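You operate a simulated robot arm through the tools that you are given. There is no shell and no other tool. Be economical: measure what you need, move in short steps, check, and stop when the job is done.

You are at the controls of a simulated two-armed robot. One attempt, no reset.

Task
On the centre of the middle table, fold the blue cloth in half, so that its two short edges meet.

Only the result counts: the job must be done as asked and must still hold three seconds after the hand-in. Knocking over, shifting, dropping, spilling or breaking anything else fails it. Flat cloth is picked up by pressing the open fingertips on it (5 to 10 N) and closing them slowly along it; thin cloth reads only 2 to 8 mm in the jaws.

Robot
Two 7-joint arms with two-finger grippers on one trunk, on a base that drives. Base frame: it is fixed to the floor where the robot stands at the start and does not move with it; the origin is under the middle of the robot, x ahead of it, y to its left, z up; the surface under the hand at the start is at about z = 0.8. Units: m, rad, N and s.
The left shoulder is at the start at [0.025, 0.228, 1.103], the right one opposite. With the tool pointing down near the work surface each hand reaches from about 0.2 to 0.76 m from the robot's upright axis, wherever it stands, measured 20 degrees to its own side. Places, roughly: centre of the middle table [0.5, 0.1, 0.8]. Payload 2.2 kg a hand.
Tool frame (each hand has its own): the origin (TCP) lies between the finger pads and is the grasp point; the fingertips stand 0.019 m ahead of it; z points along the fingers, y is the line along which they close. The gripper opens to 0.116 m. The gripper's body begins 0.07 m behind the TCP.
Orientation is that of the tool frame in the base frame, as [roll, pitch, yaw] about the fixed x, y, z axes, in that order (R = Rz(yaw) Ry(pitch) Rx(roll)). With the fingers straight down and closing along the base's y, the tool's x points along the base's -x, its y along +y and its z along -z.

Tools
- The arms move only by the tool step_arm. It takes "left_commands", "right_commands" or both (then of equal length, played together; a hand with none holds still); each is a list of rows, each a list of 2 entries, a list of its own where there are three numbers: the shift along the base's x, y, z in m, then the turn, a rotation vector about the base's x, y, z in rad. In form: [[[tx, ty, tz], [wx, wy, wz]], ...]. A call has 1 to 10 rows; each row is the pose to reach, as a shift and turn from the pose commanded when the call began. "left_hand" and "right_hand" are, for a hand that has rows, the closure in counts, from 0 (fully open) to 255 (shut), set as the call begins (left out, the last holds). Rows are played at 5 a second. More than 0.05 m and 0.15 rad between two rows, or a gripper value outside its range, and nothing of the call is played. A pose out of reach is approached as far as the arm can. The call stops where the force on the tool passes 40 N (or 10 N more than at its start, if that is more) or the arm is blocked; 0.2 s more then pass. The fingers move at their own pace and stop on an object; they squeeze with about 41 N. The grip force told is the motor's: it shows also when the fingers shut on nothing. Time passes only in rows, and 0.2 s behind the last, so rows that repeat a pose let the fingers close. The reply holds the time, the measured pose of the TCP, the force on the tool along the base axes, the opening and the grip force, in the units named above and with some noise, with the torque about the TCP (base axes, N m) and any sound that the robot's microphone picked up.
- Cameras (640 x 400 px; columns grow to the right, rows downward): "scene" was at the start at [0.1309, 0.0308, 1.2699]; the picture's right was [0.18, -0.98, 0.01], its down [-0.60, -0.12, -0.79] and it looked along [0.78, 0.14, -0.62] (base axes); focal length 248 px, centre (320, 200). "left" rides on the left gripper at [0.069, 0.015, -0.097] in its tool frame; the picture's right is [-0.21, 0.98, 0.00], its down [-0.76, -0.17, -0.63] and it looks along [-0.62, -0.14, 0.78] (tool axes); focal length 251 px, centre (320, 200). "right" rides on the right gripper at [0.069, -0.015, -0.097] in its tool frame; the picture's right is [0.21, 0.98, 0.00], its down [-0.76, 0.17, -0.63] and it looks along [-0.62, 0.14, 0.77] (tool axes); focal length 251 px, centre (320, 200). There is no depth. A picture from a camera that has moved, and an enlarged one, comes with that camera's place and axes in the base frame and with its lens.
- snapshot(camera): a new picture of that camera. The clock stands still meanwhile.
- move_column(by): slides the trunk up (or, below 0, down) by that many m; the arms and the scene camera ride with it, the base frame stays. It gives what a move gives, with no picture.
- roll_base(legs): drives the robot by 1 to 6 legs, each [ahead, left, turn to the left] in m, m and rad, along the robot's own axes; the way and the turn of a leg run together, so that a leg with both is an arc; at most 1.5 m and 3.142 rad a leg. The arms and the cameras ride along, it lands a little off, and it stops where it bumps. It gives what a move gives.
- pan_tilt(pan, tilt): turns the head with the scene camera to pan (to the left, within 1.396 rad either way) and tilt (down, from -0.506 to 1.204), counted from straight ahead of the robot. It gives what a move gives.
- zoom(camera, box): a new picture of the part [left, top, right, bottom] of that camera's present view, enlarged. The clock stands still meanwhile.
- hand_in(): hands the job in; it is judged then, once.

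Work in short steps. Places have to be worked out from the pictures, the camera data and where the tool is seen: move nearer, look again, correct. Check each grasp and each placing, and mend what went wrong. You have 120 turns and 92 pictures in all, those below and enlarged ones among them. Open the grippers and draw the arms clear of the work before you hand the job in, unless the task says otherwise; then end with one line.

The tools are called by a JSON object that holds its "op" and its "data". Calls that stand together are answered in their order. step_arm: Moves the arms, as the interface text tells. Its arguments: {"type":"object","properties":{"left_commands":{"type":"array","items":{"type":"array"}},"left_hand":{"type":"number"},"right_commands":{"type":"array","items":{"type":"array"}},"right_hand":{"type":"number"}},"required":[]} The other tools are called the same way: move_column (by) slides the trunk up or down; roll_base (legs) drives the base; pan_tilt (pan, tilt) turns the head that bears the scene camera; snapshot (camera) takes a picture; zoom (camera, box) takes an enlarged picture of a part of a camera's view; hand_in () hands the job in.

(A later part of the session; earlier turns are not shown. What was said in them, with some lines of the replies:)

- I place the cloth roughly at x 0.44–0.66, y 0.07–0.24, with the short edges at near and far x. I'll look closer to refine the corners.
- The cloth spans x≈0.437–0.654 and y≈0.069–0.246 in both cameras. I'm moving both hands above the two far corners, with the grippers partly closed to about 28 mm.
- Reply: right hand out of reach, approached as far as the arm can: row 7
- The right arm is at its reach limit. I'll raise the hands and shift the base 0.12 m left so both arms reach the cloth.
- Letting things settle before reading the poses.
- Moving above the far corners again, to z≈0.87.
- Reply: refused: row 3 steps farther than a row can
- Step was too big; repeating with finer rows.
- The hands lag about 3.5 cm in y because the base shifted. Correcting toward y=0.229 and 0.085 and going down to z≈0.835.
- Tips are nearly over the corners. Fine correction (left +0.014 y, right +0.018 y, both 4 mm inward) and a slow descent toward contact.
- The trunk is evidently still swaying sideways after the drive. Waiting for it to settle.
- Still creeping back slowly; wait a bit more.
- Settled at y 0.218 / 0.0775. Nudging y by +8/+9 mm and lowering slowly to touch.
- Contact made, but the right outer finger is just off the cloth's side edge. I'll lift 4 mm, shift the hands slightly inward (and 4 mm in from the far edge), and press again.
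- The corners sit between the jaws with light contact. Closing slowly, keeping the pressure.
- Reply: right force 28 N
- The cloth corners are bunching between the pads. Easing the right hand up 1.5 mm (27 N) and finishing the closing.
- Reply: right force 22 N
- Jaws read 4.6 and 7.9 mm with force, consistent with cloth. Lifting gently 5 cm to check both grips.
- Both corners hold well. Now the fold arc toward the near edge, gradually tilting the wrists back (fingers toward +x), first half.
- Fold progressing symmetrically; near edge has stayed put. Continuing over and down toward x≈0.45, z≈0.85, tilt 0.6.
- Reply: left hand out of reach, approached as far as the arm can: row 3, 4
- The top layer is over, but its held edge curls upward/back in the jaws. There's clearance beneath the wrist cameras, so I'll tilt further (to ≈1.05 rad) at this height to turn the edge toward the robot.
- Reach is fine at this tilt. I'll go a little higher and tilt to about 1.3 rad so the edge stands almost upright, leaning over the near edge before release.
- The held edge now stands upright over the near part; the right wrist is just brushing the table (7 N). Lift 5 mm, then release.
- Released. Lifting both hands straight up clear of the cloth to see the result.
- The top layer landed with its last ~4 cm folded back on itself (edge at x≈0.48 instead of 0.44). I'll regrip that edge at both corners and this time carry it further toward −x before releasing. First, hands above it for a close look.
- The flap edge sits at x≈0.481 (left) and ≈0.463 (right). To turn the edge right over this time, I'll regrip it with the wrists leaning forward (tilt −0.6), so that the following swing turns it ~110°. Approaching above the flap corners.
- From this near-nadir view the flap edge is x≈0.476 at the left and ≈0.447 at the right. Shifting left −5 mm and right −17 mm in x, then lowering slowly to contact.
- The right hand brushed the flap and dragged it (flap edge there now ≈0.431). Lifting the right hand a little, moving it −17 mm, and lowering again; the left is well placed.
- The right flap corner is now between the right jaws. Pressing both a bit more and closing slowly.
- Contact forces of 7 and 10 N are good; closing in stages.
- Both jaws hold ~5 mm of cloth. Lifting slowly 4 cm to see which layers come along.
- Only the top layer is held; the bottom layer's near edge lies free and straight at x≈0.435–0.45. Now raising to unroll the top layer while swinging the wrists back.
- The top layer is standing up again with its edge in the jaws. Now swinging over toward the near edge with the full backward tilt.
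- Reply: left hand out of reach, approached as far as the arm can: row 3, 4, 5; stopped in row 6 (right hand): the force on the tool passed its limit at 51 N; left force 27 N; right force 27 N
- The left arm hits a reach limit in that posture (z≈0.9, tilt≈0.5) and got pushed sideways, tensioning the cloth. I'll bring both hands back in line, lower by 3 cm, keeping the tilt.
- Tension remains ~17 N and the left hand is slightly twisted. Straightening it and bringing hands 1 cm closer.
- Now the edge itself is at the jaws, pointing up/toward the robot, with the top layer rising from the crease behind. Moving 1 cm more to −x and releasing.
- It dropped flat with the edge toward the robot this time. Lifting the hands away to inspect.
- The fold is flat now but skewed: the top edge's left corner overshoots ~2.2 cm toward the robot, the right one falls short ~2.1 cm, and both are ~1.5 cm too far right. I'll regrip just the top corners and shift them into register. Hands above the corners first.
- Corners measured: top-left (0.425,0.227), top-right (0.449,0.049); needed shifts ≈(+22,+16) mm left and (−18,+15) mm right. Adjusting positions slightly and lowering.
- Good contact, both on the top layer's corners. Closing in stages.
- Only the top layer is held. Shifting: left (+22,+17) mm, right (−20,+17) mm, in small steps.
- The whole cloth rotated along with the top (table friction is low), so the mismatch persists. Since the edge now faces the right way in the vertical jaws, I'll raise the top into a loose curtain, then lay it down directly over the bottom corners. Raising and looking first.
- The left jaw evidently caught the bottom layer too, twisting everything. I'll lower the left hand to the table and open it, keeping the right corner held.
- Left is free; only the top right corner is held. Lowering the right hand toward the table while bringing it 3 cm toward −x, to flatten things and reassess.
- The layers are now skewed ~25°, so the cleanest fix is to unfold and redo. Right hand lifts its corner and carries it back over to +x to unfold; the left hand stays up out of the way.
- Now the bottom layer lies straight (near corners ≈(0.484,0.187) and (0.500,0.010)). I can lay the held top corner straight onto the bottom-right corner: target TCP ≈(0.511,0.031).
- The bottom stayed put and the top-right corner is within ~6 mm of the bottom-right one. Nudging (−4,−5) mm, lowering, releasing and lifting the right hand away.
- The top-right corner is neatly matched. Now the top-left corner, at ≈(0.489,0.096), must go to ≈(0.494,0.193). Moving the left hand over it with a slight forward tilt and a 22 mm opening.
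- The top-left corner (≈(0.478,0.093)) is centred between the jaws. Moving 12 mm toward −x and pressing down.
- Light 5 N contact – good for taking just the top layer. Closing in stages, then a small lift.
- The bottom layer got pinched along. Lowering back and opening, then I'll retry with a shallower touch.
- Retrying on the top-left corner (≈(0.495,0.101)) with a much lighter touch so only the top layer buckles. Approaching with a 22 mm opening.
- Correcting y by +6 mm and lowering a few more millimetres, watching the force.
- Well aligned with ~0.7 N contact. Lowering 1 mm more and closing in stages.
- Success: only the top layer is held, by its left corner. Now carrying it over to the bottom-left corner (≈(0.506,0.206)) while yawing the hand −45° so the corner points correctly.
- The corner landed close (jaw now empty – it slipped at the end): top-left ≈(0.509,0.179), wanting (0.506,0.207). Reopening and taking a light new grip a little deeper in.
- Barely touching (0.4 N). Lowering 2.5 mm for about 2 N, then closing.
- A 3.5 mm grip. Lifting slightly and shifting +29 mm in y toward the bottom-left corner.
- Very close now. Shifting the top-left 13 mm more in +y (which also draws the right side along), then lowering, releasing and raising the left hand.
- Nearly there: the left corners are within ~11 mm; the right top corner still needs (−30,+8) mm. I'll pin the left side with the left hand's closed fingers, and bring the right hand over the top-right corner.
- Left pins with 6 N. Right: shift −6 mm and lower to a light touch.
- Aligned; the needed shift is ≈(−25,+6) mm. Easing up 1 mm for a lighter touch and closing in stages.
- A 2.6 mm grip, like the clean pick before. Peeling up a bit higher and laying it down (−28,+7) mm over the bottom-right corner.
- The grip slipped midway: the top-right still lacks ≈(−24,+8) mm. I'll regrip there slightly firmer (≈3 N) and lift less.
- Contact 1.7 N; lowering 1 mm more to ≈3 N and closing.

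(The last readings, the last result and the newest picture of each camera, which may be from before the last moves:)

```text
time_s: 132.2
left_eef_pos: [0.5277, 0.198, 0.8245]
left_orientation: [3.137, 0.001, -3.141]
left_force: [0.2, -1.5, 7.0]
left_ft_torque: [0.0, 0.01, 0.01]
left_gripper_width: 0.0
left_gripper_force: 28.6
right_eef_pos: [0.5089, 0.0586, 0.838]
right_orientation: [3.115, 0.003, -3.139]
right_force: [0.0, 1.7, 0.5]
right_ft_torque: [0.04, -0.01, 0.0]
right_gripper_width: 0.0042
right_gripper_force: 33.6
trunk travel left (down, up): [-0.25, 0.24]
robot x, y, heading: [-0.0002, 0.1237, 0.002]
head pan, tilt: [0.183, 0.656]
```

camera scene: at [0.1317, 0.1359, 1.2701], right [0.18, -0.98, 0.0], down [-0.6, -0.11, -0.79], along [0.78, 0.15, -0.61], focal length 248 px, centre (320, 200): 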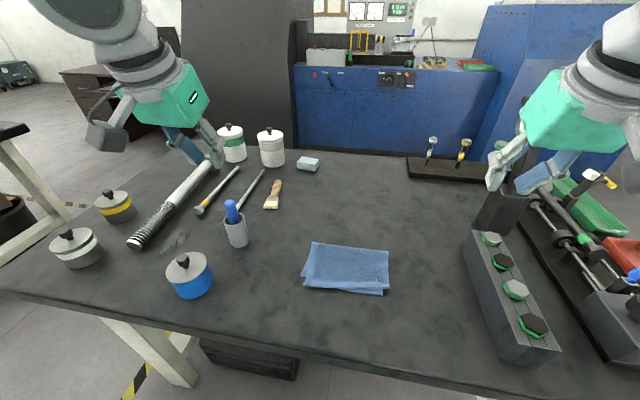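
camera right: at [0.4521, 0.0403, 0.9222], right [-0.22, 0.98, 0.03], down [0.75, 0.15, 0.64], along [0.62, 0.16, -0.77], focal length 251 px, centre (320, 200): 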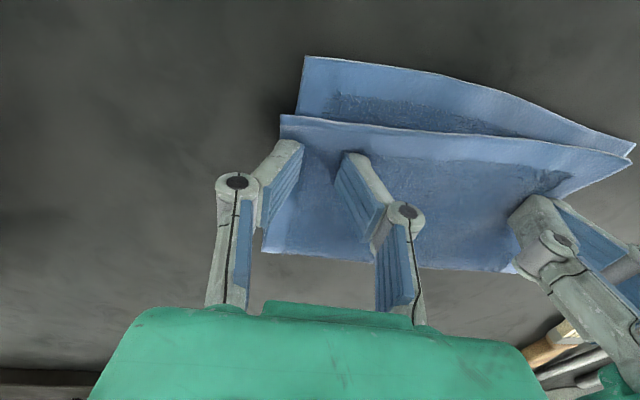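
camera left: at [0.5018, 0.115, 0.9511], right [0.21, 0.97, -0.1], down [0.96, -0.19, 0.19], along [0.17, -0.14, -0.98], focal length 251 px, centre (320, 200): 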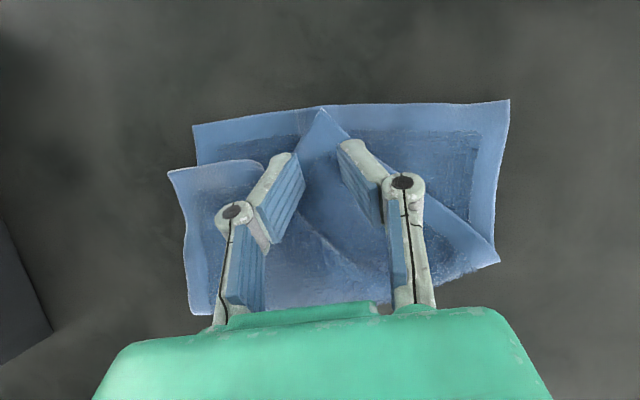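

4.2 mm grip. Shifting (−26,+9) mm with a small lift, then down.

{"op": "step_arm", "data": {"right_commands": [[[0, 0.001, 0.008], [0, 0, 0]], [[-0.004, 0.002, 0.014], [0, 0, 0]], [[-0.009, 0.004, 0.016], [0, 0, 0]], [[-0.014, 0.006, 0.016], [0, 0, 0]], [[-0.019, 0.007, 0.013], [0, 0, 0]], [[-0.023, 0.008, 0.007], [0, 0, 0]], [[-0.026, 0.009, 0.0], [0, 0, 0]], [[-0.026, 0.009, -0.006], [0, 0, 0]], [[-0.026, 0.009, -0.006], [0, 0, 0]]]}}

{"op": "zoom", "data": {"camera": "scene", "box": [288, 220, 416, 300]}}

```text
time_s: 134.2
left_eef_pos: [0.5276, 0.1983, 0.8242]
left_orientation: [3.139, 0.002, 3.141]
left_force: [-0.8, 0.5, 6.1]
left_ft_torque: [0.01, 0.03, -0.02]
left_gripper_width: 0.0
left_gripper_force: 28.7
right_eef_pos: [0.4827, 0.0693, 0.831]
right_orientation: [3.115, 0.003, -3.14]
right_force: [0.0, -0.2, 0.9]
right_ft_torque: [-0.02, -0.02, 0.02]
right_gripper_width: 0.0041
right_gripper_force: 32.9
trunk travel left (down, up): [-0.25, 0.24]
robot x, y, heading: [-0.0003, 0.1206, -0.002]
head pan, tilt: [0.183, 0.656]
```

```text
5.00 times, centred on (352, 260) of scene
camera zoom: at [0.131, 0.1376, 1.2703], right [0.18, -0.98, 0.0], down [-0.6, -0.11, -0.79], along [0.78, 0.15, -0.61], focal length 1242 px, centre (160, -100)
```

zoom: 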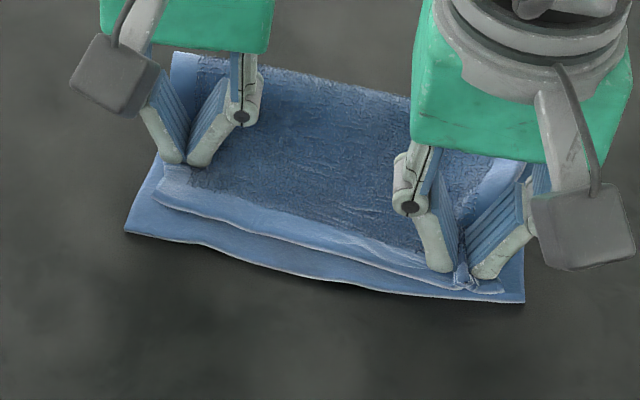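

The top-right corner now sits almost on the bottom-right one and the bottom did not move. Releasing the right gripper, lifting it, then lifting the left, and drawing both clear.

{"op": "step_arm", "data": {"right_commands": [[[0, 0, -0.001], [0, 0, 0]], [[0, 0, -0.001], [0, 0, 0]], [[0, 0, -0.001], [0, 0, 0]], [[0, 0, 0.006], [0, 0, 0]], [[0, 0, 0.02], [0, 0, 0]], [[0, 0, 0.05], [0, 0, 0]], [[0, -0.03, 0.08], [0, 0, 0]], [[0, -0.07, 0.11], [0, 0, 0]], [[0, -0.11, 0.13], [0, 0, 0]], [[0, -0.14, 0.15], [0, 0, 0]]], "right_hand": 203}}

{"op": "step_arm", "data": {"left_commands": [[[0, 0, 0.008], [0, 0, 0]], [[0, 0, 0.025], [0, 0, 0]], [[0, 0, 0.06], [0, 0, 0]], [[0, 0.02, 0.09], [0, 0, 0]], [[-0.01, 0.05, 0.12], [0, 0, 0]], [[-0.02, 0.08, 0.14], [0, 0, 0]], [[-0.02, 0.1, 0.15], [0, 0, 0]]]}}

{"op": "zoom", "data": {"camera": "scene", "box": [288, 220, 416, 300]}}

```text
time_s: 136.4
left_eef_pos: [0.5265, 0.1975, 0.8237]
left_orientation: [3.136, 0.0, 3.141]
left_force: [-0.5, 0.7, 5.2]
left_ft_torque: [0.04, -0.01, -0.01]
left_gripper_width: 0.0002
left_gripper_force: 28.2
right_eef_pos: [0.4788, -0.0721, 0.9806]
right_orientation: [3.114, 0.005, -3.137]
right_force: [-0.1, 0.9, 0.0]
right_ft_torque: [-0.01, 0.01, 0.02]
right_gripper_width: 0.0238
right_gripper_force: 0.1
trunk travel left (down, up): [-0.25, 0.24]
robot x, y, heading: [0.0006, 0.1198, -0.003]
head pan, tilt: [0.183, 0.656]
```

```text
time_s: 138.0
left_eef_pos: [0.5073, 0.2991, 0.9745]
left_orientation: [3.137, -0.003, 3.142]
left_force: [-0.1, -0.6, 0.0]
left_ft_torque: [-0.03, -0.02, 0.0]
left_gripper_width: 0.0002
left_gripper_force: 28.5
right_eef_pos: [0.4805, -0.0696, 0.9789]
right_orientation: [3.115, 0.003, -3.14]
right_force: [-0.3, -0.1, -0.1]
right_ft_torque: [0.0, 0.0, 0.01]
right_gripper_width: 0.0237
right_gripper_force: 0.1
trunk travel left (down, up): [-0.25, 0.24]
robot x, y, heading: [-0.0002, 0.1254, 0.002]
head pan, tilt: [0.183, 0.656]
```

```text
5.00 times, centred on (352, 260) of scene
camera zoom: at [0.1314, 0.1384, 1.2702], right [0.18, -0.98, 0.0], down [-0.6, -0.11, -0.79], along [0.78, 0.14, -0.61], focal length 1242 px, centre (160, -100)
```

zoom: 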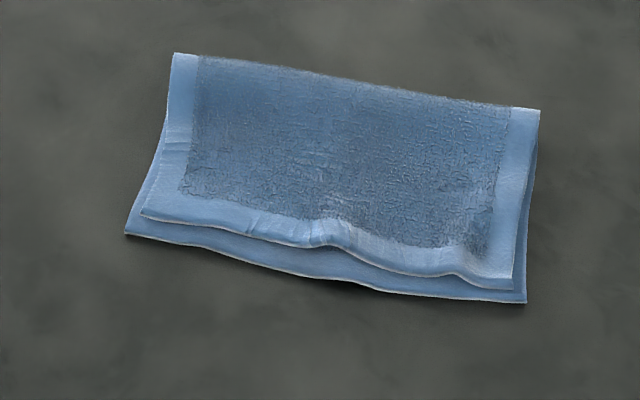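

All four corners now match within about 1 cm and the fold is flat near the table centre. Opening both grippers fully and drawing the arms a bit further away.

{"op": "step_arm", "data": {"left_commands": [[[-0.01, 0.02, 0.02], [0, 0, 0]], [[-0.02, 0.05, 0.04], [0, 0, 0]], [[-0.02, 0.08, 0.05], [0, 0, 0]], [[-0.02, 0.08, 0.05], [0, 0, 0]], [[-0.02, 0.08, 0.05], [0, 0, 0]]], "right_commands": [[[0, 0, 0.02], [0, 0, 0]], [[0, -0.01, 0.05], [0, 0, 0]], [[0, -0.02, 0.08], [0, 0, 0]], [[0, -0.02, 0.08], [0, 0, 0]], [[0, -0.02, 0.08], [0, 0, 0]]], "left_hand": 0, "right_hand": 0}}

{"op": "hand_in", "data": {}}

```text
time_s: 139.2
left_eef_pos: [0.4868, 0.3773, 1.0255]
left_orientation: [3.137, 0.0, 3.141]
left_force: [-0.1, 0.3, -0.5]
left_ft_torque: [0.0, -0.02, 0.01]
left_gripper_width: 0.116
left_gripper_force: 0.1
right_eef_pos: [0.4807, -0.0912, 1.0617]
right_orientation: [3.113, 0.003, -3.138]
right_force: [-0.3, -0.1, -0.3]
right_ft_torque: [0.03, 0.0, 0.01]
right_gripper_width: 0.116
right_gripper_force: 0.1
trunk travel left (down, up): [-0.25, 0.24]
robot x, y, heading: [-0.0018, 0.1203, -0.006]
head pan, tilt: [0.183, 0.656]
```

```text
The job is handed in.
```

I folded the blue cloth in half near the centre of the middle table and handed the job in: the short edges meet to within about 1 cm, and both grippers are open and clear.
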